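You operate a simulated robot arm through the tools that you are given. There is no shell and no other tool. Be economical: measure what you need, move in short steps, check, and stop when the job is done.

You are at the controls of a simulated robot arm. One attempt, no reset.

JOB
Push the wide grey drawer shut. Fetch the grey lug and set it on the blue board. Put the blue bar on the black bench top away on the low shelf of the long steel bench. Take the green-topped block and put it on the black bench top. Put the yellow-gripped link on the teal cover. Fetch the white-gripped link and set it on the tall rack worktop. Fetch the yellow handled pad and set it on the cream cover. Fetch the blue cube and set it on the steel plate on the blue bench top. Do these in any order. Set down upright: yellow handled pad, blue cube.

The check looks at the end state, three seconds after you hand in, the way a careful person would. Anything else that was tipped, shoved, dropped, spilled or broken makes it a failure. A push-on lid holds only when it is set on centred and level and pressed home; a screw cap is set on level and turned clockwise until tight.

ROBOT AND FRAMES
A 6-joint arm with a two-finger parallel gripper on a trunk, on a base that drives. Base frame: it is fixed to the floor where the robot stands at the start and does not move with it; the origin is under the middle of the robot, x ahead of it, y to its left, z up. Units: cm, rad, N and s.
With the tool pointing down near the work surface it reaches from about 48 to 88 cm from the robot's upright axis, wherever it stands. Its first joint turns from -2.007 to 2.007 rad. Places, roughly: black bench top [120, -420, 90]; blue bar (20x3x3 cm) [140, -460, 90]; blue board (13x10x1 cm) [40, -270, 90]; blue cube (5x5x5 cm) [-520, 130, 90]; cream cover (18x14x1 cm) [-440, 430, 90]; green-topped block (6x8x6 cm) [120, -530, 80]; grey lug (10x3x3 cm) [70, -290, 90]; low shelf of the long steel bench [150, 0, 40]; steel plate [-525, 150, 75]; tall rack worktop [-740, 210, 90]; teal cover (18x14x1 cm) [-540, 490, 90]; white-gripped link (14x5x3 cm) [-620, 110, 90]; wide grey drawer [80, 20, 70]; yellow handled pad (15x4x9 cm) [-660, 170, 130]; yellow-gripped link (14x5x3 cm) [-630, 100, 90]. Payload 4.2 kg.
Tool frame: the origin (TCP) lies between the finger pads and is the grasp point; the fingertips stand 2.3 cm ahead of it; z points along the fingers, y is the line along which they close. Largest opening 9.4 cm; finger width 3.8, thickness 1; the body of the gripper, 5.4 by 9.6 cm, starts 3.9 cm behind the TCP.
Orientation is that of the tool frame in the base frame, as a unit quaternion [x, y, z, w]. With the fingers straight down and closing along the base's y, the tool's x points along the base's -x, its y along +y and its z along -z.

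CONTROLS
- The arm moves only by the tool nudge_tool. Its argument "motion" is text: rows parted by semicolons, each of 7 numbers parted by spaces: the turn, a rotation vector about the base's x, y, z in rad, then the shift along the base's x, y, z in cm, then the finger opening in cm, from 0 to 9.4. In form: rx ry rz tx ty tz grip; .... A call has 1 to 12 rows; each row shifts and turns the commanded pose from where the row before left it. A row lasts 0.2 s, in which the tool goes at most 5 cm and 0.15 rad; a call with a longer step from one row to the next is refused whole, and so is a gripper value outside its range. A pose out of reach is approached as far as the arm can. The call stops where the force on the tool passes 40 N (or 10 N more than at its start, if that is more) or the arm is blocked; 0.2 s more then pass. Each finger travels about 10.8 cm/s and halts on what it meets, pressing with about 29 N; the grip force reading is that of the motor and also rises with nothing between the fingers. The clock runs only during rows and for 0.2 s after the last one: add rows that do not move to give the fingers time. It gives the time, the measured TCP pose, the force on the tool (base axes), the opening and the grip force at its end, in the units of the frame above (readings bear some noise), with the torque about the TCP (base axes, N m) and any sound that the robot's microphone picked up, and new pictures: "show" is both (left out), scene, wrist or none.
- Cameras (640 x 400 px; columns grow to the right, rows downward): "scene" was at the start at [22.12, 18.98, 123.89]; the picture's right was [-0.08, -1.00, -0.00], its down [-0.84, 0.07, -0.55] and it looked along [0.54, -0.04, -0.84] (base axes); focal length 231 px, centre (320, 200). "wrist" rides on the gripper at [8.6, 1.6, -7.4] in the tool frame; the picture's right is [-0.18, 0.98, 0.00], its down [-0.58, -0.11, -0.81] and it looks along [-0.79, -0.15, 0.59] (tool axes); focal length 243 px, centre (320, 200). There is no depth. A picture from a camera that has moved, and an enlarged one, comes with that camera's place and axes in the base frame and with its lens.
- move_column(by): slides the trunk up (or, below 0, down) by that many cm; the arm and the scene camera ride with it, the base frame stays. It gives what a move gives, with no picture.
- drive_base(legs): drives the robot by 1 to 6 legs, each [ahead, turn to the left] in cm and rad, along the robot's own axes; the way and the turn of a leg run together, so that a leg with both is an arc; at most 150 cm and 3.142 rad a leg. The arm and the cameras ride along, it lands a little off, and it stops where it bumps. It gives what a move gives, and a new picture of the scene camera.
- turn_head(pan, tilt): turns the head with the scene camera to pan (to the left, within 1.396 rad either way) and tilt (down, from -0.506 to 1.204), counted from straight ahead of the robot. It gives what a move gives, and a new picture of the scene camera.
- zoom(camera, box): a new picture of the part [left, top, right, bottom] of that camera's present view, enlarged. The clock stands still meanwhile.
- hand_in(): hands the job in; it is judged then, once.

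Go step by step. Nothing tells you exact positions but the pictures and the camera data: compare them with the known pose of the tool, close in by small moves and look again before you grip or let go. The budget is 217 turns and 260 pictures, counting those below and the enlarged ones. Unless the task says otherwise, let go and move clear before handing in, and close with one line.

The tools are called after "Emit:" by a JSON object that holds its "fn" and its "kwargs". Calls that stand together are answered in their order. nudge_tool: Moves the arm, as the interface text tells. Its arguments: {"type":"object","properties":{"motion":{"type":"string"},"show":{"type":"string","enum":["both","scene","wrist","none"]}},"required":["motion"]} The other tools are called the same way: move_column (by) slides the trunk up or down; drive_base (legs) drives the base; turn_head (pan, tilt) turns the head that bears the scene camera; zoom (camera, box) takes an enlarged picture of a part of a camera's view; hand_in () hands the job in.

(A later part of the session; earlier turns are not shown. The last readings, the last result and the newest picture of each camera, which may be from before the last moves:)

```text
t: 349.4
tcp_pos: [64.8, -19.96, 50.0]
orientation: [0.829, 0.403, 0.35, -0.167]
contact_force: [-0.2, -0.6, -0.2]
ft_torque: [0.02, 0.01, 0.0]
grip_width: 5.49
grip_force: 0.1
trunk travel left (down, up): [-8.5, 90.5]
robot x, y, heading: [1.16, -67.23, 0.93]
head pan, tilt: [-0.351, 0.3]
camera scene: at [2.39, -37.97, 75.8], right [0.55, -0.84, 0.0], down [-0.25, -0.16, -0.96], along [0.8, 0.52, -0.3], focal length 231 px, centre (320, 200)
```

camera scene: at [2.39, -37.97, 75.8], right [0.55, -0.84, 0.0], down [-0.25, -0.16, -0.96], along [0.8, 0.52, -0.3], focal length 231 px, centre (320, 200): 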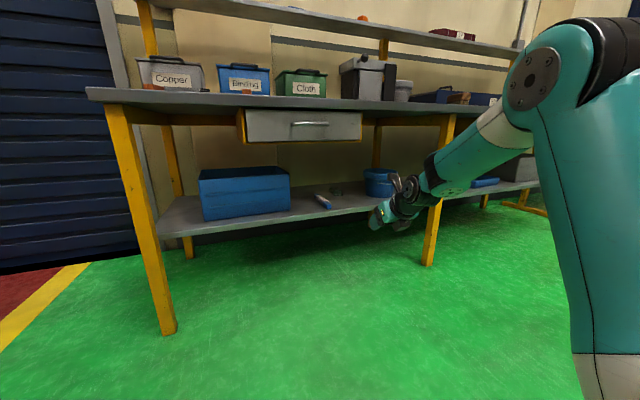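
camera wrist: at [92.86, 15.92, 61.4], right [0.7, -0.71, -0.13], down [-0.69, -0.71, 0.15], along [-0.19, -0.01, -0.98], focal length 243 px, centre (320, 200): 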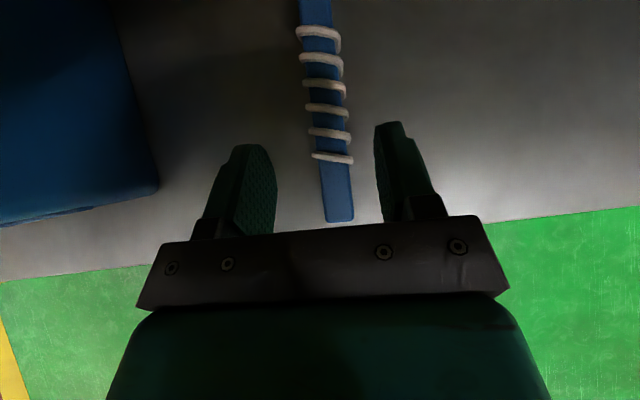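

The bar is on the low shelf and the drawer is shut. Now raise the trunk and restore a normal carrying pose before driving to the far side of the hall.

Emit:
{"fn": "move_column", "kwargs": {"by": 40}}

Emit:
{"fn": "move_column", "kwargs": {"by": 30}}

Emit:
{"fn": "nudge_tool", "kwargs": {"motion": "-0.1035 0.08 0 0 0 0 3; -0.1035 0.08 0 0 0 0 3; -0.1035 0.08 0 0 0 0 3; -0.1035 0.08 0 0 0 0 3; -0.1035 0.08 0 0 0 0 3; -0.1035 0.08 0 0 0 0 3; 0 0 0.148 -3 -0.5 0 3; 0 0 0.148 -3 -0.5 0 3; 0 0 0.148 -3 -0.5 0 3; 0 0 0.148 -3 -0.5 0 3; 0 0 0.148 -3 -0.5 0 3; 0 0 0.148 -3 -0.5 0 3", "show": "none"}}

Emit:
{"fn": "nudge_tool", "kwargs": {"motion": "0 0 0.148 -3 -0.5 0 3; 0 0 0.148 -3 -0.5 0 3; 0 0 0.148 -3 -0.5 0 3; 0 0 0.148 -3 -0.5 0 3; 0 0 0.148 -2 -0.5 0 3; 0 0 0.148 0 0 0 3; 0 0 0.148 0 0 0 3; 0 0 0.148 0 0 0 3; 0 0 0.148 0 0 0 3; 0 0 0.148 0 0 0 3; 0 0 0.148 0 0 0 3; 0 0 0.148 0 0 0 3", "show": "none"}}

```text
t: 353.2
tcp_pos: [64.74, -19.83, 90.03]
orientation: [0.828, 0.403, 0.351, -0.168]
contact_force: [1.0, 0.7, -0.5]
ft_torque: [0.0, -0.01, -0.05]
grip_width: 5.51
grip_force: 0.1
trunk travel left (down, up): [-48.5, 50.5]
robot x, y, heading: [0.9, -67.0, 0.929]
head pan, tilt: [-0.351, 0.3]
```

```text
t: 356.2
tcp_pos: [64.76, -19.85, 120.06]
orientation: [0.829, 0.402, 0.351, -0.168]
contact_force: [-0.2, -0.4, -1.0]
ft_torque: [-0.01, -0.01, 0.0]
grip_width: 5.51
grip_force: 0.0
trunk travel left (down, up): [-78.5, 20.5]
robot x, y, heading: [0.92, -66.82, 0.926]
head pan, tilt: [-0.351, 0.3]
```

```text
t: 358.8
tcp_pos: [46.96, -22.95, 120.04]
orientation: [0.622, 0.783, 0.009, -0.003]
contact_force: [-0.2, -0.2, -0.1]
ft_torque: [0.03, 0.01, 0.01]
grip_width: 3.0
grip_force: 0.1
trunk travel left (down, up): [-78.5, 20.5]
robot x, y, heading: [1.53, -66.96, 0.927]
head pan, tilt: [-0.351, 0.3]
```

```text
t: 361.4
tcp_pos: [32.8, -25.35, 119.98]
orientation: [-0.216, 0.976, 0.003, -0.008]
contact_force: [0.2, 0.4, 0.5]
ft_torque: [-0.03, 0.01, 0.0]
grip_width: 3.0
grip_force: 0.0
trunk travel left (down, up): [-78.5, 20.5]
robot x, y, heading: [0.83, -66.6, 0.926]
head pan, tilt: [-0.351, 0.3]
```

Now face the far side of the hall and look.

Emit:
{"fn": "turn_head", "kwargs": {"pan": 0, "tilt": 0.2}}

Emit:
{"fn": "drive_base", "kwargs": {"legs": [[0, 1.558], [120, 0]]}}

```text
t: 362.2
tcp_pos: [32.84, -25.31, 120.07]
orientation: [-0.214, 0.977, 0.004, -0.007]
contact_force: [0.2, -0.4, -0.7]
ft_torque: [0.0, 0.0, -0.02]
grip_width: 2.98
grip_force: 0.0
trunk travel left (down, up): [-78.5, 20.5]
robot x, y, heading: [1.04, -66.78, 0.923]
head pan, tilt: [0.0, 0.201]
camera scene: at [0.16, -35.61, 146.73], right [0.8, -0.6, 0.0], down [-0.12, -0.16, -0.98], along [0.59, 0.78, -0.2], focal length 231 px, centre (320, 200)
```

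scene: 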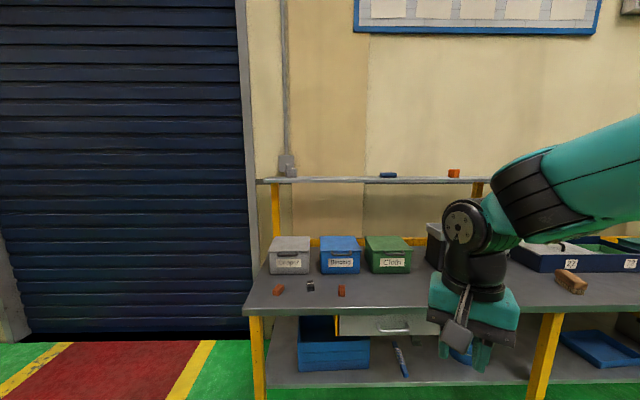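

```text
t: 372.1
tcp_pos: [-135.91, 38.52, 119.99]
orientation: [0.839, -0.545, 0.003, 0.008]
contact_force: [-0.1, 0.6, 0.2]
ft_torque: [-0.01, -0.02, 0.02]
grip_width: 3.01
grip_force: 0.2
trunk travel left (down, up): [-78.5, 20.5]
robot x, y, heading: [-94.88, 6.42, 2.489]
head pan, tilt: [0.0, 0.201]
camera scene: at [-126.19, 5.94, 146.73], right [0.61, 0.79, 0.0], down [0.16, -0.12, -0.98], along [-0.78, 0.6, -0.2], focal length 231 px, centre (320, 200)
```

scene: 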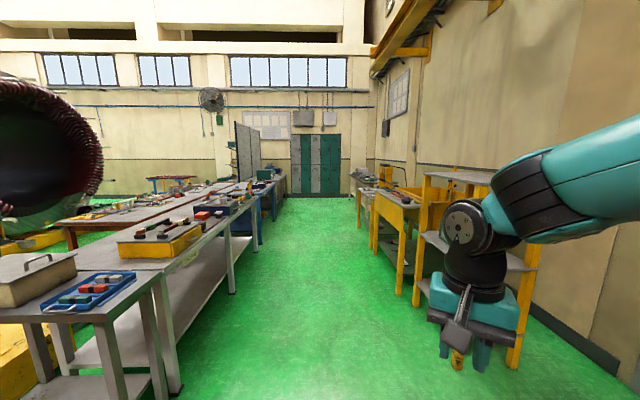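

A clear aisle leads along the wall; the blue bench is on the left far down, covers on the right. Drive down the aisle to the blue bench and face it.

Emit:
{"fn": "drive_base", "kwargs": {"legs": [[0, 0.115], [150, 0], [150, 0], [92, 0], [0, 1.45]]}}

Emit:
{"fn": "turn_head", "kwargs": {"pan": 0, "tilt": 0.5}}

```text
t: 395.1
tcp_pos: [-463.79, 168.89, 120.14]
orientation: [0.98, 0.198, 0.008, 0.003]
contact_force: [0.4, -0.5, -0.8]
ft_torque: [0.0, -0.02, 0.01]
grip_width: 2.99
grip_force: 0.1
trunk travel left (down, up): [-78.5, 20.5]
robot x, y, heading: [-430.14, 209.38, -2.244]
head pan, tilt: [0.0, 0.201]
camera scene: at [-430.98, 178.14, 146.73], right [-0.78, 0.62, 0.0], down [0.12, 0.16, -0.98], along [-0.61, -0.77, -0.2], focal length 231 px, centre (320, 200)
```

scene: 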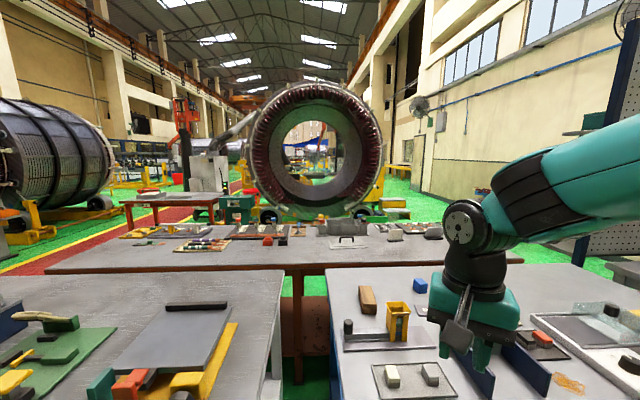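

```text
t: 395.9
tcp_pos: [-463.83, 168.84, 120.0]
orientation: [0.98, 0.199, 0.008, 0.004]
contact_force: [-0.1, -1.0, 0.2]
ft_torque: [-0.03, 0.02, -0.01]
grip_width: 3.01
grip_force: 0.0
trunk travel left (down, up): [-78.5, 20.5]
robot x, y, heading: [-430.7, 209.36, -2.248]
head pan, tilt: [0.0, 0.499]
camera scene: at [-430.85, 178.31, 143.97], right [-0.78, 0.62, 0.0], down [0.3, 0.37, -0.88], along [-0.55, -0.69, -0.48], focal length 231 px, centre (320, 200)
```

scene: 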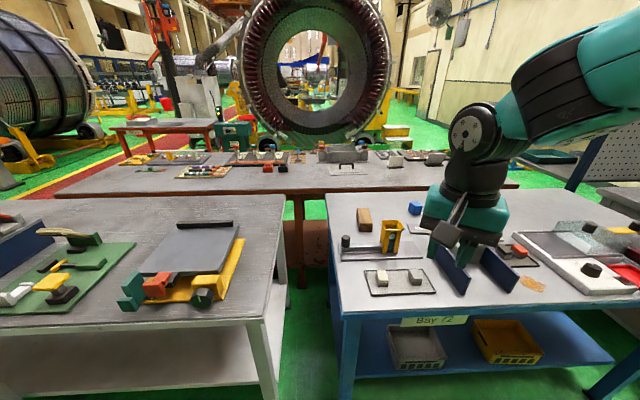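

Blue bench found; the blue cube is at about (-525,132). I'll shift right and move in closer.

Emit:
{"fn": "drive_base", "kwargs": {"legs": [[0, -1.55], [22, 0], [0, 1.57], [31, 0]]}}

Emit:
{"fn": "turn_head", "kwargs": {"pan": 0, "tilt": 0.85}}

```text
t: 406.9
tcp_pos: [-500.07, 157.69, 120.1]
orientation: [0.979, 0.203, 0.008, 0.004]
contact_force: [-0.1, 0.4, 0.4]
ft_torque: [0.02, -0.01, 0.01]
grip_width: 3.02
grip_force: 0.1
trunk travel left (down, up): [-78.5, 20.5]
robot x, y, heading: [-467.68, 198.82, -2.24]
head pan, tilt: [0.0, 0.499]
camera scene: at [-467.26, 167.38, 143.96], right [-0.78, 0.62, 0.0], down [0.3, 0.38, -0.88], along [-0.55, -0.69, -0.48], focal length 231 px, centre (320, 200)
```

scene: 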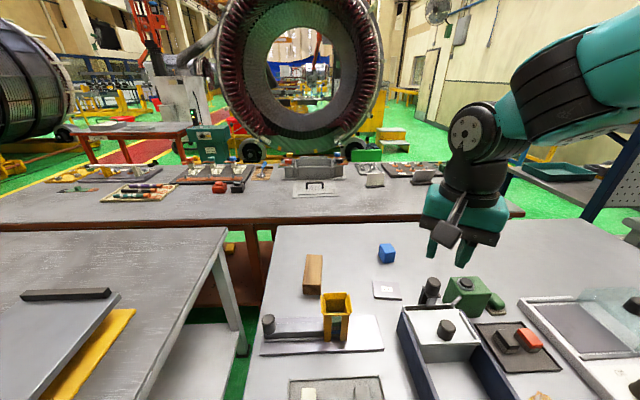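

```text
t: 407.8
tcp_pos: [-500.13, 157.69, 120.07]
orientation: [0.979, 0.202, 0.008, 0.004]
contact_force: [-0.2, 0.1, -0.5]
ft_torque: [-0.02, 0.01, -0.02]
grip_width: 2.97
grip_force: 0.1
trunk travel left (down, up): [-78.5, 20.5]
robot x, y, heading: [-467.18, 198.27, -2.24]
head pan, tilt: [0.0, 0.85]
camera scene: at [-466.47, 168.38, 140.97], right [-0.78, 0.62, 0.0], down [0.47, 0.59, -0.66], along [-0.41, -0.52, -0.75], focal length 231 px, centre (320, 200)
```

scene: 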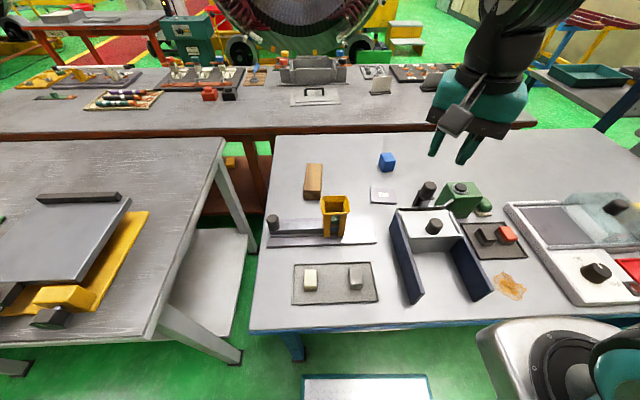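

The cube sits at about (-522,135). I need to identify "the steel plate"; zoom in.

Emit:
{"fn": "zoom", "kwargs": {"camera": "scene", "box": [250, 130, 530, 320]}}

```text
2.11 times, centred on (390, 225) of scene
camera zoom: at [-466.47, 168.38, 140.97], right [-0.78, 0.62, 0.0], down [0.47, 0.59, -0.66], along [-0.41, -0.52, -0.75], focal length 487 px, centre (173, 147)
```

zoom: 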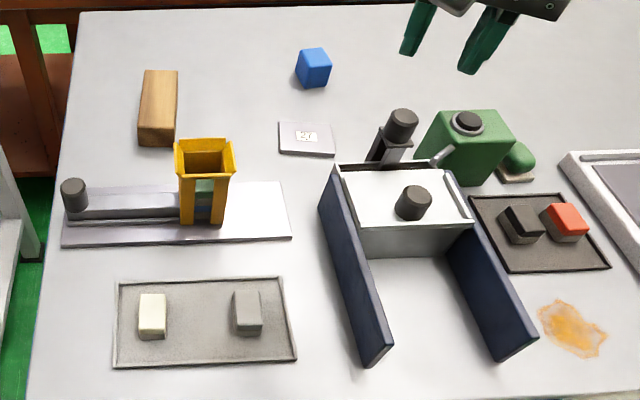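

Emit:
{"fn": "zoom", "kwargs": {"camera": "scene", "box": [355, 145, 425, 215]}}

```text
5.71 times, centred on (390, 180) of scene
camera zoom: at [-466.47, 168.38, 140.97], right [-0.78, 0.62, 0.0], down [0.47, 0.59, -0.66], along [-0.41, -0.52, -0.75], focal length 1322 px, centre (-80, 314)
```

zoom: 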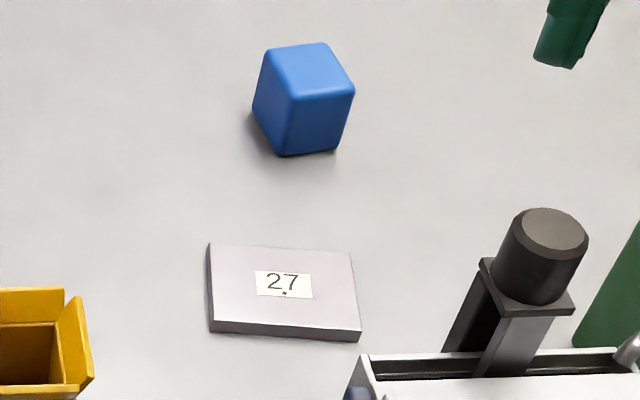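

I take the labelled steel plate "27" next to the cube as the target. Move over the cube at (-522,134), aligning with its edges.

Emit:
{"fn": "nudge_tool", "kwargs": {"motion": "0 0 0.087 -2.7 -2.9 0 8; 0 0 0.087 -2.7 -2.9 0 8; 0 0 0.087 -2.7 -2.9 0 8; 0 0 0.087 -2.7 -2.9 0 8; 0 0 0.087 -2.7 -2.9 0 8; 0 0 0.087 -2.7 -2.9 0 8; 0 0 0.087 -2.7 -2.9 -2 8; 0 0 0.087 -2.8 -3 -3 8; 0 0 0 0 0 -4 8; 0 0 0 0 0 -3 8; 0 0 0 0 0 0 8", "show": "wrist"}}

```text
refused: row 8 steps farther than a row can; nothing moved
```

Emit:
{"fn": "nudge_tool", "kwargs": {"motion": "0 0 0.087 -2.7 -2.9 0 8; 0 0 0.087 -2.7 -2.9 0 8; 0 0 0.087 -2.7 -2.9 0 8; 0 0 0.087 -2.7 -2.9 0 8; 0 0 0.087 -2.7 -2.9 0 8; 0 0 0.087 -2.7 -2.9 0 8; 0 0 0.087 -2.7 -2.9 -2 8; 0 0 0.087 -2.8 -3 -2 8; 0 0 0 0 0 -4 8; 0 0 0 0 0 -4 8; 0 0 0 0 0 0 8", "show": "wrist"}}

```text
t: 410.2
tcp_pos: [-521.83, 134.29, 108.13]
orientation: [0.852, 0.524, 0.008, 0.001]
contact_force: [-0.8, 0.4, -0.8]
ft_torque: [0.01, 0.0, -0.02]
grip_width: 7.97
grip_force: 0.1
trunk travel left (down, up): [-78.5, 20.5]
robot x, y, heading: [-467.05, 198.63, -2.24]
head pan, tilt: [0.0, 0.85]
camera wrist: at [-516.72, 141.2, 115.66], right [0.79, -0.61, 0.01], down [-0.37, -0.47, 0.8], along [-0.48, -0.64, -0.6], focal length 243 px, centre (320, 200)
```

wrist: 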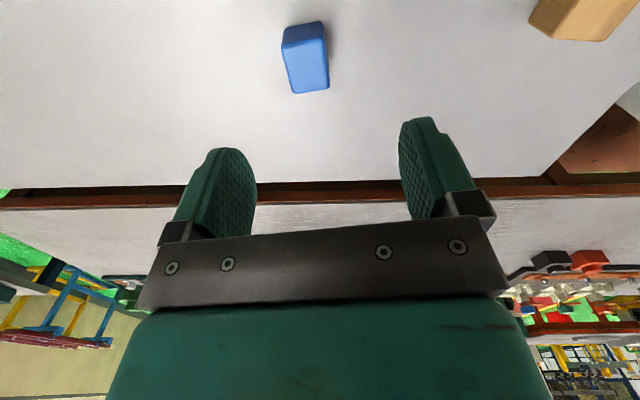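

Cube confirmed at about (-523.5,133.8). Descend and grip.

Emit:
{"fn": "nudge_tool", "kwargs": {"motion": "0 0 0 -1.5 -0.5 -4 8; 0 0 0 0 0 -4.5 8; 0 0 0 0 0 -4.5 8; 0 0 0 0 0 -2.5 8; 0 0 0 0 0 -1.2 8; 0 0 0 0 0 0 6; 0 0 0 0 0 0 4; 0 0 0 0 0 0 3; 0 0 0 0 0 0 3", "show": "wrist"}}

```text
t: 412.2
tcp_pos: [-523.3, 133.89, 91.44]
orientation: [0.852, 0.524, 0.009, 0.001]
contact_force: [-0.9, 0.6, -0.6]
ft_torque: [-0.03, 0.07, 0.01]
grip_width: 4.16
grip_force: 28.9
trunk travel left (down, up): [-78.5, 20.5]
robot x, y, heading: [-467.33, 198.59, -2.245]
head pan, tilt: [0.0, 0.85]
camera wrist: at [-518.21, 140.74, 98.96], right [0.79, -0.61, 0.01], down [-0.37, -0.48, 0.8], along [-0.48, -0.64, -0.6], focal length 243 px, centre (320, 200)
```

wrist: 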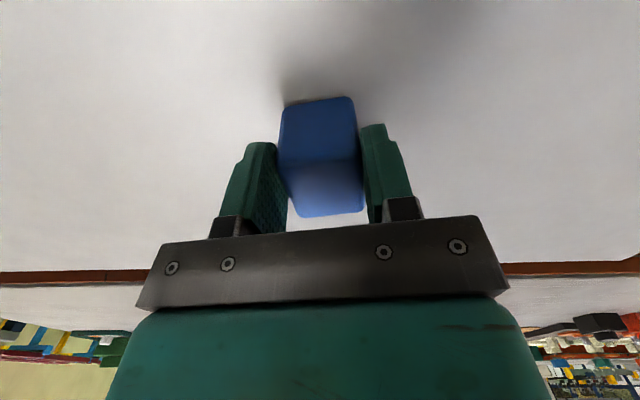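

Cube gripped. Lift, turn to match the plate and move above it.

Emit:
{"fn": "nudge_tool", "kwargs": {"motion": "0 0 0 0 0 3 3; 0 0 0 0 0 4 3; 0 0 0 0 0 4 3; 0 0 0 0 0 2 3; 0 0 -0.06 3.2 2.3 0 3; 0 0 -0.06 3.2 2.3 0 3; 0 0 -0.06 3.2 2.3 0 3; 0 0 -0.06 3.1 2.4 0 3; 0 0 0 0 0 -3 3; 0 0 0 0 0 0 3"}}

```text
t: 414.4
tcp_pos: [-510.54, 143.14, 101.44]
orientation: [0.909, 0.418, 0.008, 0.003]
contact_force: [-1.1, 0.4, -0.9]
ft_torque: [0.02, 0.0, -0.01]
grip_width: 4.13
grip_force: 28.8
trunk travel left (down, up): [-78.5, 20.5]
robot x, y, heading: [-467.39, 198.44, -2.242]
head pan, tilt: [0.0, 0.85]
camera scene: at [-466.47, 168.38, 140.96], right [-0.78, 0.62, 0.0], down [0.47, 0.59, -0.66], along [-0.41, -0.52, -0.75], focal length 231 px, centre (320, 200)
camera wrist: at [-503.96, 148.57, 108.94], right [0.63, -0.78, 0.01], down [-0.47, -0.37, 0.8], along [-0.62, -0.5, -0.6], focal length 243 px, centre (320, 200)
```

scene: 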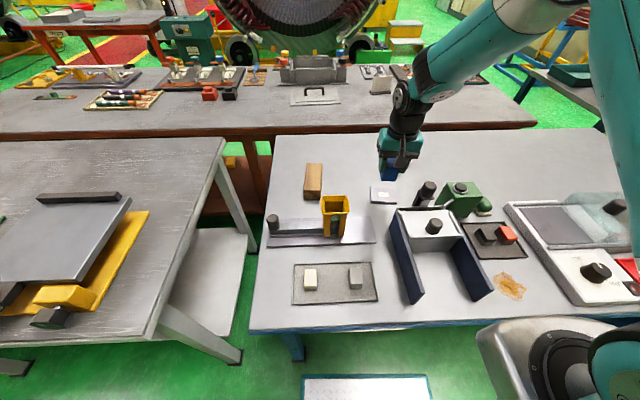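
wrist: 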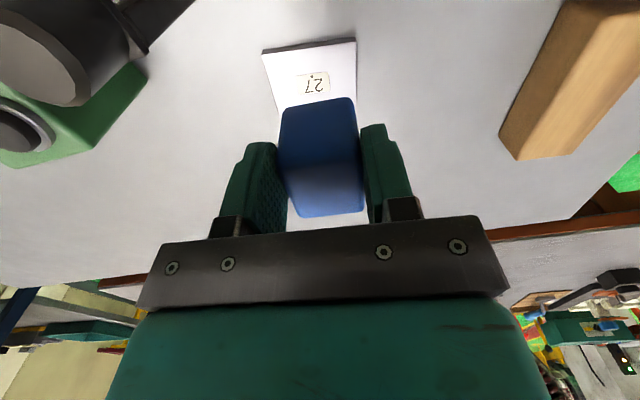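

Plate centre is at (-512,142.6); correct by 2 cm and lower.

Emit:
{"fn": "nudge_tool", "kwargs": {"motion": "0 0 -0.05 -2 -1 0 3; 0 0 0 0 0 -3 3; 0 0 0 0 0 -3 3; 0 0 0 0 0 -1 3; 0 0 0 0 0 0 3", "show": "wrist"}}

```text
t: 415.6
tcp_pos: [-512.62, 142.16, 94.34]
orientation: [0.919, 0.395, 0.009, 0.003]
contact_force: [-1.2, 0.3, -0.9]
ft_torque: [-0.03, -0.01, 0.0]
grip_width: 4.15
grip_force: 29.4
trunk travel left (down, up): [-78.5, 20.5]
robot x, y, heading: [-467.55, 198.15, -2.245]
head pan, tilt: [0.0, 0.85]
camera wrist: at [-505.76, 147.18, 101.91], right [0.59, -0.81, 0.01], down [-0.49, -0.35, 0.8], along [-0.64, -0.47, -0.6], focal length 243 px, centre (320, 200)
```

wrist: 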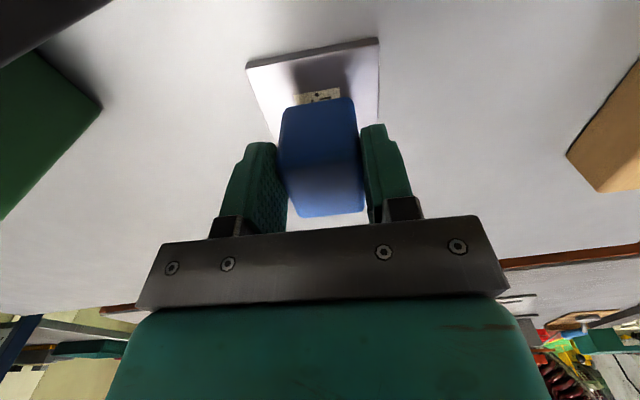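

Slight correction, then lower to contact.

Emit:
{"fn": "nudge_tool", "kwargs": {"motion": "0 0 0 0.4 0.6 0 3; 0 0 0 0 0 -0.7 3; 0 0 0 0 0 -0.4 3; 0 0 0 0 0 -0.3 3; 0 0 0 0 0 -0.3 3; 0 0 0 0 0 -0.3 3; 0 0 0 0 0 -0.3 3; 0 0 0 0 0 -0.3 3; 0 0 0 0 0 0 3", "show": "none"}}

```text
t: 417.6
tcp_pos: [-512.22, 142.66, 91.95]
orientation: [0.919, 0.395, 0.006, 0.004]
contact_force: [-1.4, -1.7, 26.7]
ft_torque: [-0.02, 0.31, -0.04]
grip_width: 4.19
grip_force: 29.3
trunk travel left (down, up): [-78.5, 20.5]
robot x, y, heading: [-467.0, 198.64, -2.236]
head pan, tilt: [0.0, 0.85]
```

On the plate. Release and rise.

Emit:
{"fn": "nudge_tool", "kwargs": {"motion": "0 0 0 0 0 0.2 3; 0 0 0 0 0 0 5.5; 0 0 0 0 0 0 7; 0 0 0 0 0 0 7; 0 0 0 0 0 3 7; 0 0 0 0 0 4.5 7; 0 0 0 0 0 4.5 7; 0 0 0 0 0 4.5 7; 0 0 0 0 0 4.5 7; 0 0 0 0 0 4.5 7", "show": "none"}}

Emit:
{"fn": "zoom", "kwargs": {"camera": "scene", "box": [340, 145, 440, 215]}}

```text
t: 419.8
tcp_pos: [-512.23, 142.86, 117.42]
orientation: [0.918, 0.396, 0.008, 0.002]
contact_force: [-1.1, -0.3, -0.4]
ft_torque: [0.02, 0.01, 0.03]
grip_width: 7.0
grip_force: 0.1
trunk travel left (down, up): [-78.5, 20.5]
robot x, y, heading: [-467.34, 198.11, -2.244]
head pan, tilt: [0.0, 0.85]
```

```text
5.71 times, centred on (390, 180) of scene
camera zoom: at [-466.5, 168.34, 140.95], right [-0.78, 0.62, 0.0], down [0.47, 0.59, -0.66], along [-0.41, -0.52, -0.75], focal length 1322 px, centre (-80, 314)
```

zoom: 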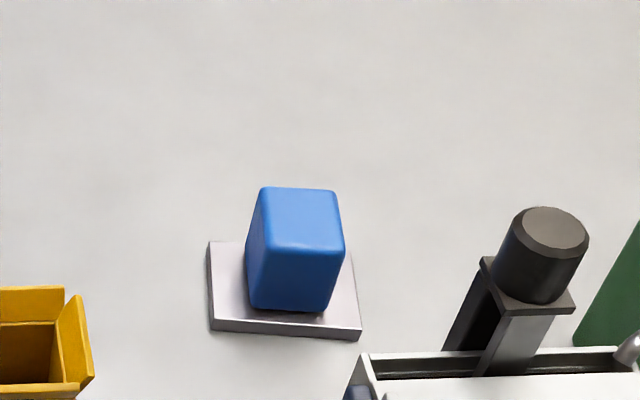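

The cube is standing on the plate. Retract, back off, and look right toward the perforated rack for the links and pad.

Emit:
{"fn": "nudge_tool", "kwargs": {"motion": "0 0 0.03 2 2.5 1 3; 0 0 0.03 2 2.5 1 3; 0 0 0 2 2.5 1 3; 0 0 0 2 2.5 0 3; 0 0 0 2 2.5 0 3; 0 0 0 2 2.5 0 3", "show": "none"}}

Emit:
{"fn": "drive_base", "kwargs": {"legs": [[-35, 0], [0, -1.0], [60, 0]]}}

Emit:
{"fn": "turn_head", "kwargs": {"pan": 0.3, "tilt": 0.25}}

```text
t: 421.2
tcp_pos: [-500.22, 157.71, 120.51]
orientation: [0.906, 0.422, 0.008, 0.001]
contact_force: [-0.3, -0.7, -0.4]
ft_torque: [0.01, -0.01, -0.03]
grip_width: 2.98
grip_force: 0.2
trunk travel left (down, up): [-78.5, 20.5]
robot x, y, heading: [-467.39, 198.45, -2.239]
head pan, tilt: [0.0, 0.85]
```

```text
t: 429.0
tcp_pos: [-557.89, 237.78, 120.49]
orientation: [0.998, -0.066, 0.007, 0.006]
contact_force: [-0.5, 0.6, -0.7]
ft_torque: [0.0, 0.01, -0.01]
grip_width: 3.01
grip_force: 0.0
trunk travel left (down, up): [-78.5, 20.5]
robot x, y, heading: [-505.62, 232.31, 3.038]
head pan, tilt: [0.0, 0.85]
camera scene: at [-530.83, 214.97, 140.96], right [0.1, 0.99, 0.0], down [0.75, -0.08, -0.66], along [-0.66, 0.07, -0.75], focal length 231 px, centre (320, 200)
```

scene: 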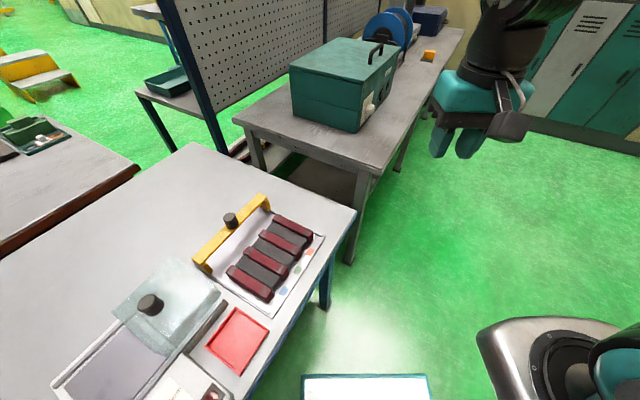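

```text
t: 430.0
tcp_pos: [-557.77, 237.82, 120.47]
orientation: [0.998, -0.066, 0.006, 0.005]
contact_force: [-0.6, -0.4, 0.6]
ft_torque: [0.02, 0.03, 0.03]
grip_width: 3.01
grip_force: 0.1
trunk travel left (down, up): [-78.5, 20.5]
robot x, y, heading: [-505.71, 231.67, 3.038]
head pan, tilt: [0.3, 0.25]
camera scene: at [-532.22, 212.35, 146.27], right [-0.19, 0.98, 0.0], down [0.24, 0.05, -0.97], along [-0.95, -0.19, -0.25], focal length 231 px, centre (320, 200)
```

scene: 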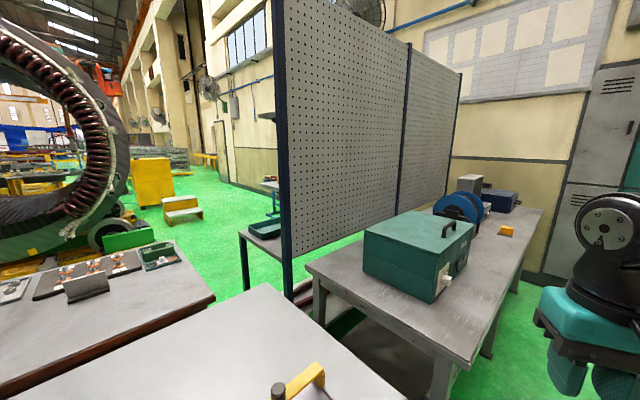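

The links and pad must be behind the pegboard. I'll drive along the aisle to see whether its far end gives access.

Emit:
{"fn": "drive_base", "kwargs": {"legs": [[0, -0.6], [150, 0]]}}

Emit:
{"fn": "turn_head", "kwargs": {"pan": 0.5, "tilt": 0.25}}

```text
t: 439.1
tcp_pos: [-660.15, 363.24, 120.42]
orientation: [0.933, -0.359, 0.004, 0.007]
contact_force: [-0.6, -0.2, 0.6]
ft_torque: [0.01, 0.02, -0.01]
grip_width: 3.0
grip_force: 0.0
trunk travel left (down, up): [-78.5, 20.5]
robot x, y, heading: [-620.87, 328.86, 2.434]
head pan, tilt: [0.3, 0.25]
camera scene: at [-653.45, 327.72, 146.27], right [0.39, 0.92, 0.0], down [0.23, -0.1, -0.97], along [-0.89, 0.38, -0.25], focal length 231 px, centre (320, 200)
```

scene: 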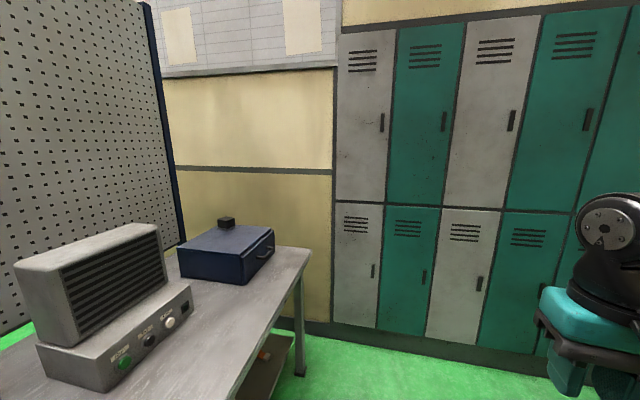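

```text
t: 439.8
tcp_pos: [-660.07, 363.2, 120.57]
orientation: [0.933, -0.359, 0.004, 0.007]
contact_force: [-1.0, 0.5, 1.1]
ft_torque: [0.01, -0.04, 0.0]
grip_width: 2.98
grip_force: 0.1
trunk travel left (down, up): [-78.5, 20.5]
robot x, y, heading: [-620.47, 328.83, 2.438]
head pan, tilt: [0.499, 0.25]
camera scene: at [-654.01, 325.96, 146.27], right [0.2, 0.98, 0.0], down [0.24, -0.05, -0.97], along [-0.95, 0.2, -0.25], focal length 231 px, centre (320, 200)
```

scene: 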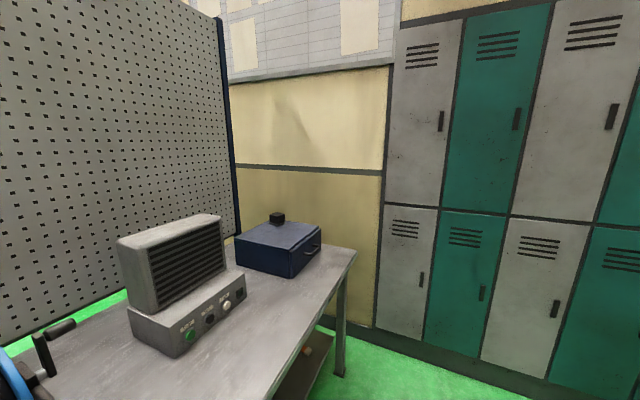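

No passage at the far end. I'll return along the aisle to the red walkway and look for a lane behind the left bench row.

Emit:
{"fn": "drive_base", "kwargs": {"legs": [[0, -3.07], [150, 0], [150, 0], [150, 0], [150, 0], [25, 0]]}}

```text
t: 476.9
tcp_pos: [-75.61, -73.89, 120.56]
orientation: [0.334, 0.943, 0.007, -0.004]
contact_force: [0.0, 0.2, 0.4]
ft_torque: [0.01, 0.01, -0.02]
grip_width: 2.99
grip_force: 0.1
trunk travel left (down, up): [-78.5, 20.5]
robot x, y, heading: [-116.59, -41.88, -0.653]
head pan, tilt: [0.499, 0.25]
camera scene: at [-83.95, -37.0, 146.27], right [-0.15, -0.99, 0.0], down [-0.24, 0.04, -0.97], along [0.96, -0.15, -0.25], focal length 231 px, centre (320, 200)
```

scene: 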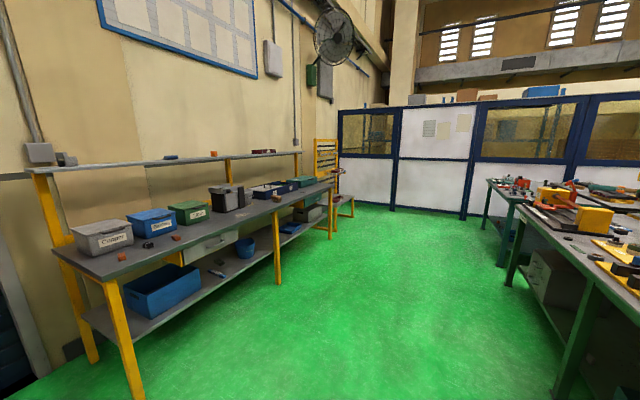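

Emit:
{"fn": "turn_head", "kwargs": {"pan": 0.0, "tilt": 0.25}}

Emit:
{"fn": "drive_base", "kwargs": {"legs": [[0, -1.575], [150, 0], [88, 0], [0, -1.571]]}}

```text
t: 477.9
tcp_pos: [-75.63, -74.01, 120.49]
orientation: [0.333, 0.943, 0.007, -0.004]
contact_force: [0.2, -0.3, 0.0]
ft_torque: [0.04, -0.02, 0.01]
grip_width: 3.0
grip_force: 0.0
trunk travel left (down, up): [-78.5, 20.5]
robot x, y, heading: [-116.53, -41.48, -0.652]
head pan, tilt: [0.0, 0.25]
camera scene: at [-85.74, -41.24, 146.27], right [-0.6, -0.8, 0.0], down [-0.2, 0.15, -0.97], along [0.77, -0.59, -0.25], focal length 231 px, centre (320, 200)
```

scene: 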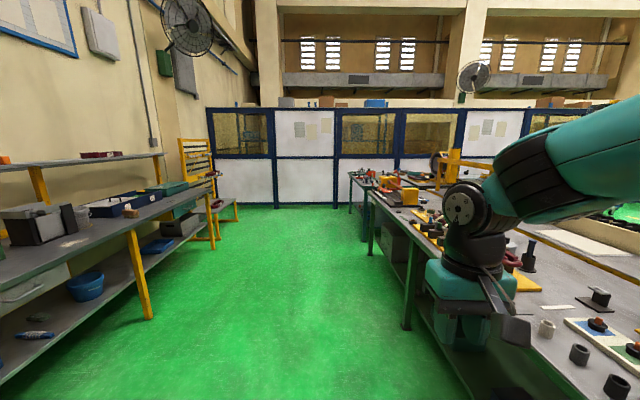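

```text
t: 497.2
tcp_pos: [-302.57, -199.8, 120.56]
orientation: [0.944, -0.331, 0.005, 0.008]
contact_force: [-0.7, 0.5, -0.5]
ft_torque: [-0.01, 0.01, -0.05]
grip_width: 3.01
grip_force: 0.0
trunk travel left (down, up): [-78.5, 20.5]
robot x, y, heading: [-260.86, -231.72, 2.497]
head pan, tilt: [0.0, 0.25]
camera scene: at [-292.59, -232.42, 146.27], right [0.6, 0.8, 0.0], down [0.2, -0.15, -0.97], along [-0.77, 0.58, -0.25], focal length 231 px, centre (320, 200)
```

scene: 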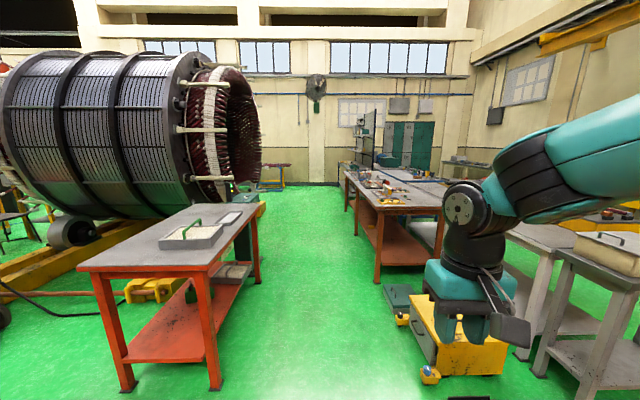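

There's a clear lane between the red table and the brown bench straight toward the pegboard rack. Drive along it.

Emit:
{"fn": "drive_base", "kwargs": {"legs": [[0, 0.035], [150, 0], [150, 0], [110, 0]]}}

Emit:
{"fn": "turn_head", "kwargs": {"pan": -0.5, "tilt": 0.45}}

```text
t: 517.3
tcp_pos: [-642.73, 30.44, 120.58]
orientation: [0.952, -0.306, 0.004, 0.007]
contact_force: [0.7, -1.0, 0.0]
ft_torque: [0.0, -0.01, 0.01]
grip_width: 2.99
grip_force: 0.1
trunk travel left (down, up): [-78.5, 20.5]
robot x, y, heading: [-599.38, 1.17, 2.551]
head pan, tilt: [0.0, 0.25]
camera scene: at [-630.92, -1.53, 146.27], right [0.56, 0.83, 0.0], down [0.21, -0.14, -0.97], along [-0.81, 0.54, -0.25], focal length 231 px, centre (320, 200)
```

scene: 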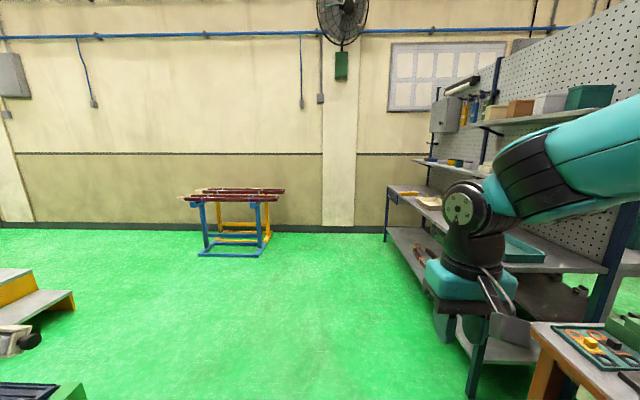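

```text
t: 518.2
tcp_pos: [-642.91, 30.45, 120.47]
orientation: [0.952, -0.305, 0.004, 0.006]
contact_force: [0.2, 0.2, -1.2]
ft_torque: [0.03, 0.04, -0.05]
grip_width: 2.99
grip_force: 0.1
trunk travel left (down, up): [-78.5, 20.5]
robot x, y, heading: [-599.48, 0.86, 2.551]
head pan, tilt: [-0.499, 0.45]
camera scene: at [-627.42, 1.42, 144.41], right [0.89, 0.46, 0.0], down [0.2, -0.39, -0.9], along [-0.42, 0.8, -0.43], focal length 231 px, centre (320, 200)
```

scene: 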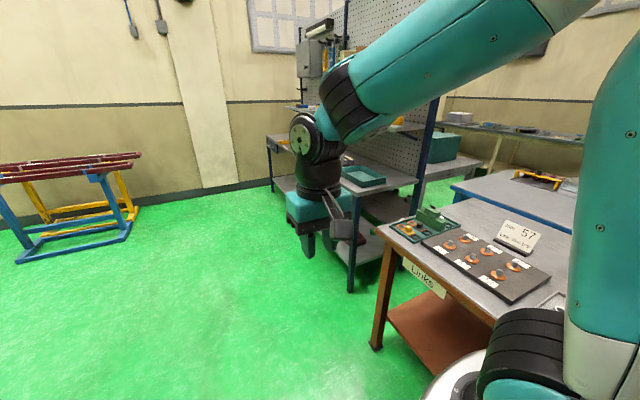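

The brown bench's end is labelled "Links". Zoom in on it and on the rack.

Emit:
{"fn": "zoom", "kwargs": {"camera": "scene", "box": [360, 180, 600, 320]}}

```text
2.67 times, centred on (480, 250) of scene
camera zoom: at [-627.42, 1.42, 144.41], right [0.89, 0.46, 0.0], down [0.2, -0.39, -0.9], along [-0.42, 0.8, -0.43], focal length 617 px, centre (-107, 67)
```

zoom: 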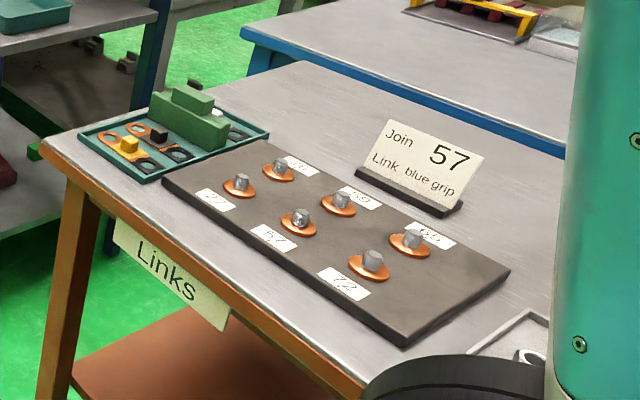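

The tray holds the yellow-gripped link (front) and others behind the green block. I'll drive to face the tray squarely.

Emit:
{"fn": "drive_base", "kwargs": {"legs": [[0, 0.178], [82.5, 0], [0, -1.816], [22, 0]]}}

Emit:
{"fn": "turn_head", "kwargs": {"pan": 0, "tilt": 0.8}}

```text
t: 529.0
tcp_pos: [-631.13, 93.5, 120.58]
orientation: [-0.437, 0.899, 0.003, -0.008]
contact_force: [-0.1, -0.3, -0.1]
ft_torque: [0.01, 0.0, 0.0]
grip_width: 2.99
grip_force: 0.1
trunk travel left (down, up): [-78.5, 20.5]
robot x, y, heading: [-662.28, 51.93, 0.935]
head pan, tilt: [-0.499, 0.45]
camera scene: at [-660.95, 79.52, 144.41], right [0.42, -0.91, 0.0], down [-0.4, -0.18, -0.9], along [0.82, 0.38, -0.44], focal length 231 px, centre (320, 200)
```

scene: 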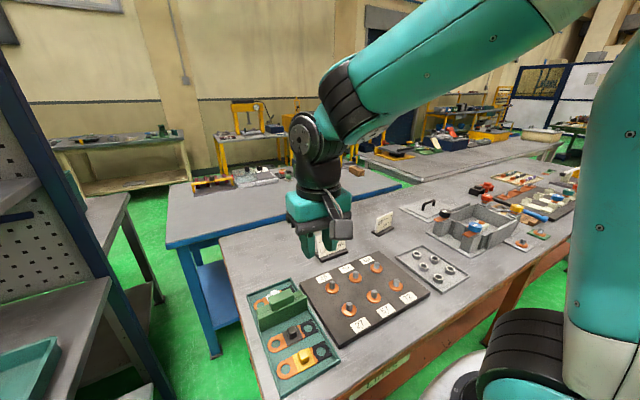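

```text
t: 529.9
tcp_pos: [-631.05, 93.49, 120.52]
orientation: [-0.437, 0.9, 0.002, -0.009]
contact_force: [1.0, 0.6, 0.1]
ft_torque: [0.02, 0.03, 0.0]
grip_width: 3.0
grip_force: 0.1
trunk travel left (down, up): [-78.5, 20.5]
robot x, y, heading: [-662.79, 51.84, 0.933]
head pan, tilt: [0.0, 0.799]
camera scene: at [-664.48, 82.13, 141.37], right [0.8, -0.6, 0.0], down [-0.43, -0.58, -0.7], along [0.42, 0.56, -0.72], focal length 231 px, centre (320, 200)
```

scene: 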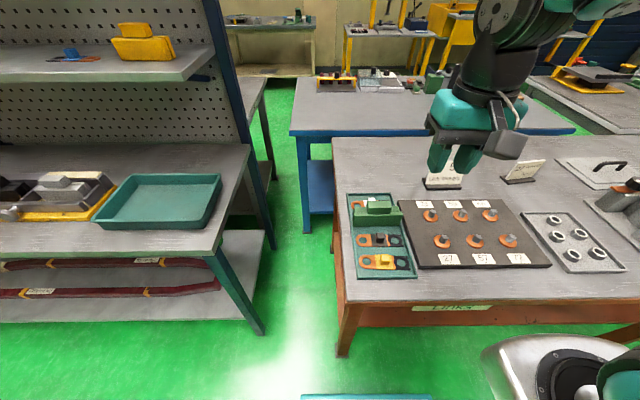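

Excellent view: tray of links right ahead, rack worktop and upper shelf with the yellow handled pad on the left. Zoom on the tray.

Emit:
{"fn": "zoom", "kwargs": {"camera": "scene", "box": [335, 185, 425, 285]}}

Emit:
{"fn": "zoom", "kwargs": {"camera": "scene", "box": [0, 0, 260, 260]}}

```text
4.00 times, centred on (380, 235) of scene
camera zoom: at [-664.48, 82.13, 141.37], right [0.8, -0.6, 0.0], down [-0.43, -0.58, -0.7], along [0.42, 0.56, -0.72], focal length 926 px, centre (80, 60)
```

zoom: 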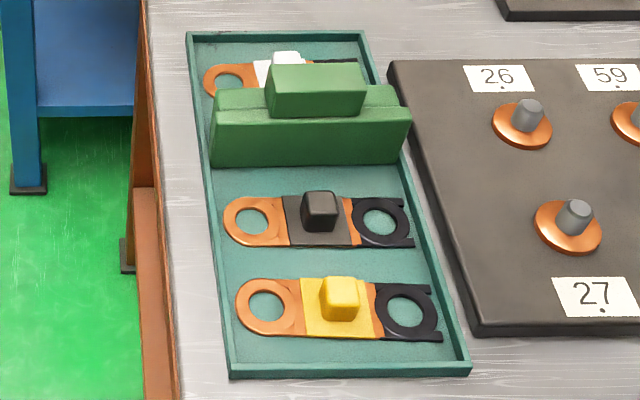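

```text
1.54 times, centred on (130, 130) of scene
camera zoom: at [-664.48, 82.13, 141.37], right [0.8, -0.6, 0.0], down [-0.43, -0.58, -0.7], along [0.42, 0.56, -0.72], focal length 356 px, centre (612, 308)
```

zoom: 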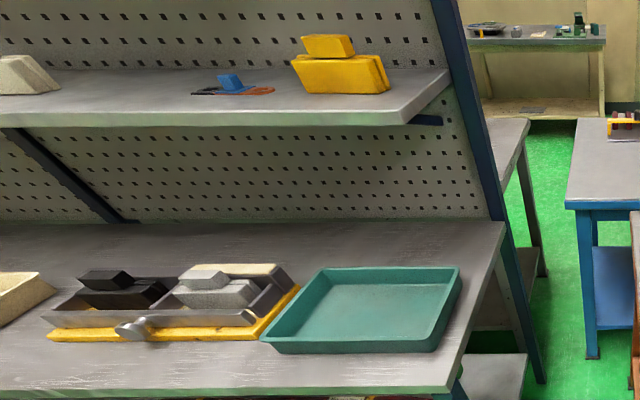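

White grip is at about (-621,113) behind the green pad. Move above it.

Emit:
{"fn": "nudge_tool", "kwargs": {"motion": "0 0 0 1.9 3.9 0 5; 0 0 0 1.9 3.9 0 5; 0 0 0 1.9 3.9 0 5; 0 0 0 1.9 3.9 0 5; 0 0 0 2 3.8 0 5; 0 0 0 0 0 -4.5 5; 0 0 0 0 0 -4.5 5; 0 0 0 0 0 -4.5 5; 0 0 0 0 0 0 5", "show": "wrist"}}

```text
t: 531.9
tcp_pos: [-621.51, 112.82, 106.98]
orientation: [-0.436, 0.9, 0.002, -0.008]
contact_force: [0.1, -0.6, 1.0]
ft_torque: [0.01, 0.0, -0.02]
grip_width: 5.0
grip_force: 0.3
trunk travel left (down, up): [-78.5, 20.5]
robot x, y, heading: [-662.89, 52.07, 0.931]
head pan, tilt: [0.0, 0.799]
camera wrist: at [-628.17, 106.95, 114.47], right [-0.66, 0.75, 0.01], down [0.46, 0.39, 0.8], along [0.6, 0.53, -0.6], focal length 243 px, centre (320, 200)
```

wrist: 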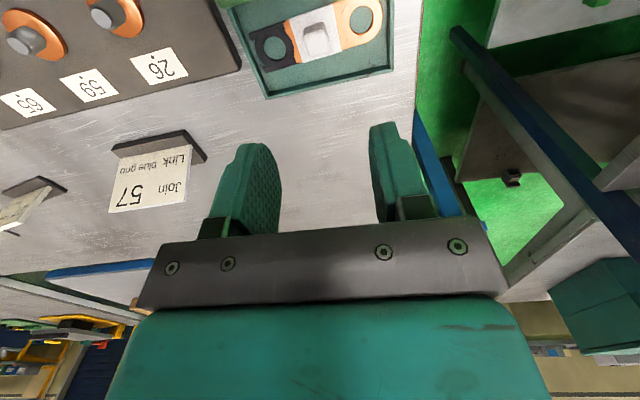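

The white grip is directly below. Rotate slightly and descend.

Emit:
{"fn": "nudge_tool", "kwargs": {"motion": "0 0 0.1 0 0 -4.5 5; 0 0 0 0 0 -4.5 5; 0 0 0 0 0 -4 5; 0 0 0 0 0 -2 5; 0 0 0 0 0 0 5", "show": "wrist"}}

```text
t: 533.1
tcp_pos: [-621.61, 112.86, 91.92]
orientation: [-0.48, 0.877, 0.001, -0.007]
contact_force: [0.4, 0.6, -0.5]
ft_torque: [-0.01, -0.02, 0.01]
grip_width: 5.0
grip_force: 0.0
trunk travel left (down, up): [-78.5, 20.5]
robot x, y, heading: [-662.48, 51.76, 0.931]
head pan, tilt: [0.0, 0.799]
camera wrist: at [-627.59, 106.41, 99.47], right [-0.73, 0.68, 0.01], down [0.42, 0.44, 0.8], along [0.54, 0.59, -0.6], focal length 243 px, centre (320, 200)
```

wrist: 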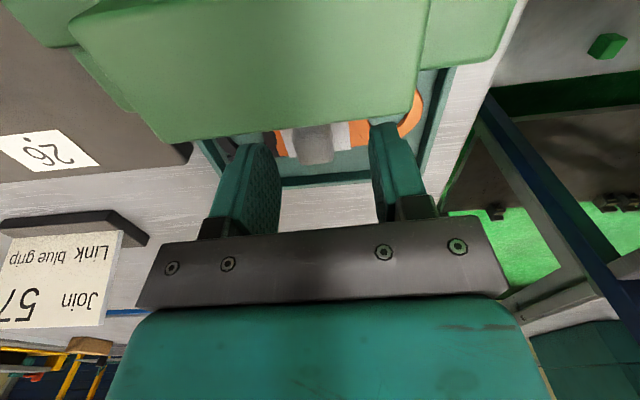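

The wrist camera would come down onto the green pad; rise and turn the gripper 95° so the camera hangs to the side instead.

Emit:
{"fn": "nudge_tool", "kwargs": {"motion": "0 0 0 0 0 4 5; 0 0 0 0 0 4 5; 0 0 -0.149 0 0 0 5; 0 0 -0.149 0 0 0 5; 0 0 -0.149 0 0 0 5; 0 0 -0.149 0 0 0 5; 0 0 -0.149 0 0 0 5; 0 0 -0.149 0 0 0 5; 0 0 -0.149 0 0 0 5; 0 0 -0.149 0 0 0 5; 0 0 -0.149 0 0 0 5; 0 0 -0.149 0 0 0 5", "show": "none"}}

Emit:
{"fn": "nudge_tool", "kwargs": {"motion": "0 0 -0.12 0 0 -4 5; 0 0 0 0 0 -3 5; 0 0 0 0 0 0 5", "show": "wrist"}}

```text
t: 535.7
tcp_pos: [-621.54, 112.92, 100.01]
orientation: [0.242, 0.97, 0.007, -0.004]
contact_force: [0.6, -0.7, 0.6]
ft_torque: [0.05, -0.03, -0.04]
grip_width: 4.97
grip_force: 0.1
trunk travel left (down, up): [-78.5, 20.5]
robot x, y, heading: [-662.82, 52.16, 0.934]
head pan, tilt: [0.0, 0.799]
```

```text
t: 536.5
tcp_pos: [-621.48, 112.95, 92.98]
orientation: [0.3, 0.954, 0.006, -0.004]
contact_force: [0.5, -0.2, 1.1]
ft_torque: [-0.02, -0.02, 0.0]
grip_width: 5.01
grip_force: 0.0
trunk travel left (down, up): [-78.5, 20.5]
robot x, y, heading: [-662.49, 51.75, 0.936]
head pan, tilt: [0.0, 0.799]
camera wrist: at [-627.76, 118.99, 100.59], right [0.71, 0.7, 0.01], down [0.42, -0.43, 0.8], along [0.56, -0.56, -0.6], focal length 243 px, centre (320, 200)
```

wrist: 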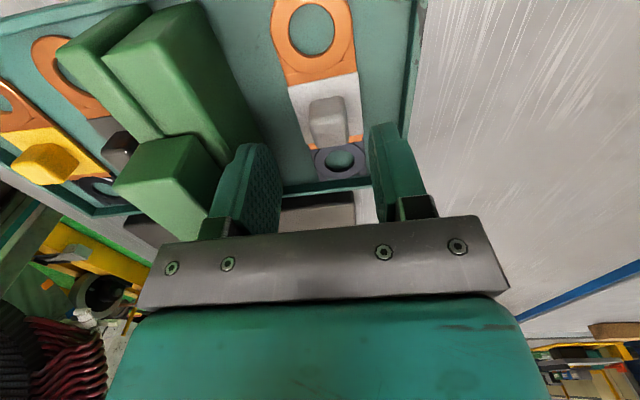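

Clear now. Shift 1 cm onto the grip, lower and close.

Emit:
{"fn": "nudge_tool", "kwargs": {"motion": "0 0 0 -0.7 0.9 0 4.4; 0 0 0 0 0 -1 4.4; 0 0 0 0 0 -1 4.4; 0 0 0 0 0 -0.5 4.4; 0 0 0 0 0 -0.4 4.4; 0 0 0 0 0 0 3; 0 0 0 0 0 0 1.5; 0 0 0 0 0 0 1; 0 0 0 0 0 0 1", "show": "wrist"}}

```text
t: 538.5
tcp_pos: [-622.27, 113.76, 90.08]
orientation: [0.299, 0.954, 0.008, -0.004]
contact_force: [-0.1, 0.3, 0.4]
ft_torque: [-0.01, 0.01, 0.0]
grip_width: 2.11
grip_force: 29.2
trunk travel left (down, up): [-78.5, 20.5]
robot x, y, heading: [-662.8, 51.69, 0.932]
head pan, tilt: [0.0, 0.799]
camera wrist: at [-628.51, 119.84, 97.63], right [0.71, 0.7, 0.01], down [0.42, -0.43, 0.8], along [0.56, -0.56, -0.6], focal length 243 px, centre (320, 200)
```

wrist: 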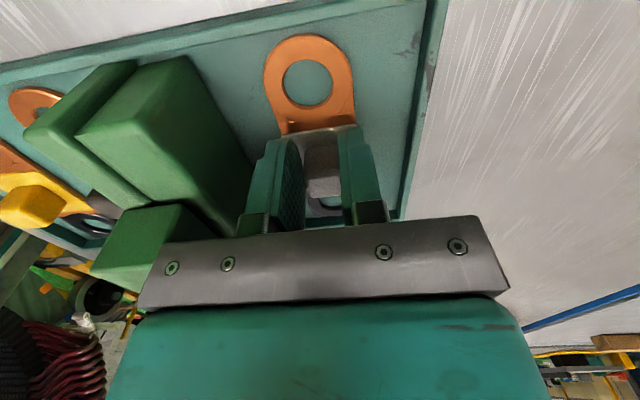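

White-gripped link is held. Lift it out, retract and shift the base left to the rack worktop.

Emit:
{"fn": "nudge_tool", "kwargs": {"motion": "0 0 0 0 0 2 1; 0 0 0 0 0 4.5 1; 0 0 0 0 0 4.5 1; 0 0 0 0 0 4.5 1; 0 0 0 0 0 4.5 1; 0 0 0 0 0 4.5 1; 0 0 0 0 0 4.5 1; 0 0 0.1 -1.9 -4 0 1; 0 0 0.1 -1.9 -4 0 1; 0 0 0.1 -1.9 -4 0 1; 0 0 0.1 -1.9 -4 0 1; 0 0 0.1 -1.9 -4 0 1", "show": "none"}}

Emit:
{"fn": "drive_base", "kwargs": {"legs": [[-20, 0], [0, 1.552], [90, 0], [0, -1.571], [10, 0]]}}

```text
t: 541.1
tcp_pos: [-631.69, 93.78, 118.99]
orientation: [0.053, 0.999, 0.005, -0.006]
contact_force: [0.6, 1.4, -1.7]
ft_torque: [-0.02, 0.02, 0.01]
grip_width: 2.14
grip_force: 29.1
trunk travel left (down, up): [-78.5, 20.5]
robot x, y, heading: [-662.24, 51.77, 0.931]
head pan, tilt: [0.0, 0.799]
```

```text
t: 555.4
tcp_pos: [-707.6, 140.79, 119.07]
orientation: [0.065, 0.998, 0.006, -0.005]
contact_force: [0.7, 0.6, -0.1]
ft_torque: [-0.03, 0.05, -0.03]
grip_width: 2.15
grip_force: 28.8
trunk travel left (down, up): [-78.5, 20.5]
robot x, y, heading: [-739.66, 99.81, 0.91]
head pan, tilt: [0.0, 0.799]
camera scene: at [-740.77, 129.98, 141.36], right [0.79, -0.61, 0.0], down [-0.44, -0.57, -0.7], along [0.43, 0.55, -0.72], focal length 231 px, centre (320, 200)
```

scene: 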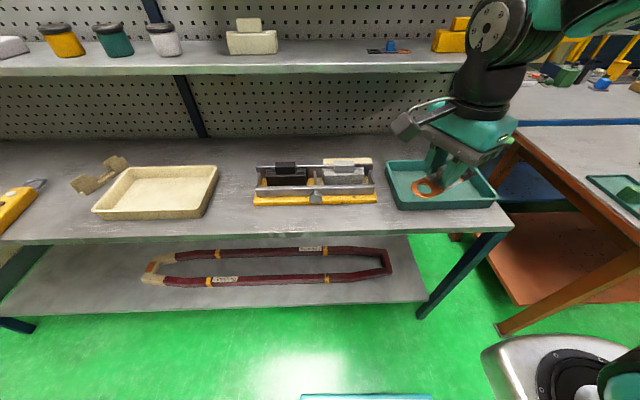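

The worktop's front has a free spot between the cream tray and the grey fixture. I'll shift the base 38 cm left so it's straight ahead.

Emit:
{"fn": "drive_base", "kwargs": {"legs": [[0, 1.571], [38, 0], [0, -1.571], [12, 0]]}}

```text
t: 566.3
tcp_pos: [-729.05, 173.18, 119.02]
orientation: [0.076, 0.997, 0.005, -0.007]
contact_force: [0.1, 0.0, -1.7]
ft_torque: [0.0, 0.03, 0.0]
grip_width: 2.14
grip_force: 29.1
trunk travel left (down, up): [-78.5, 20.5]
robot x, y, heading: [-761.51, 132.33, 0.887]
head pan, tilt: [0.0, 0.799]
camera scene: at [-762.37, 162.96, 141.36], right [0.78, -0.63, 0.0], down [-0.45, -0.56, -0.7], along [0.44, 0.54, -0.72], focal length 231 px, centre (320, 200)
```

scene: 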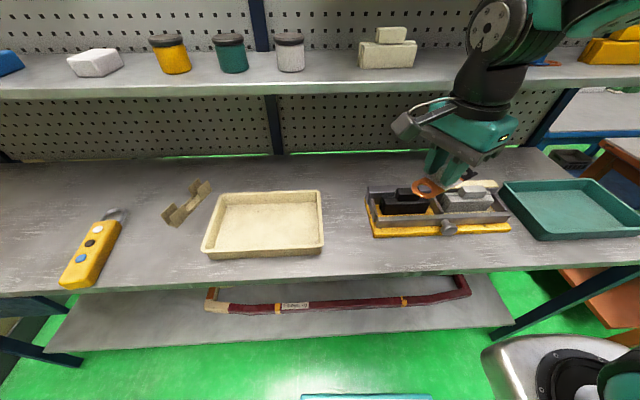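

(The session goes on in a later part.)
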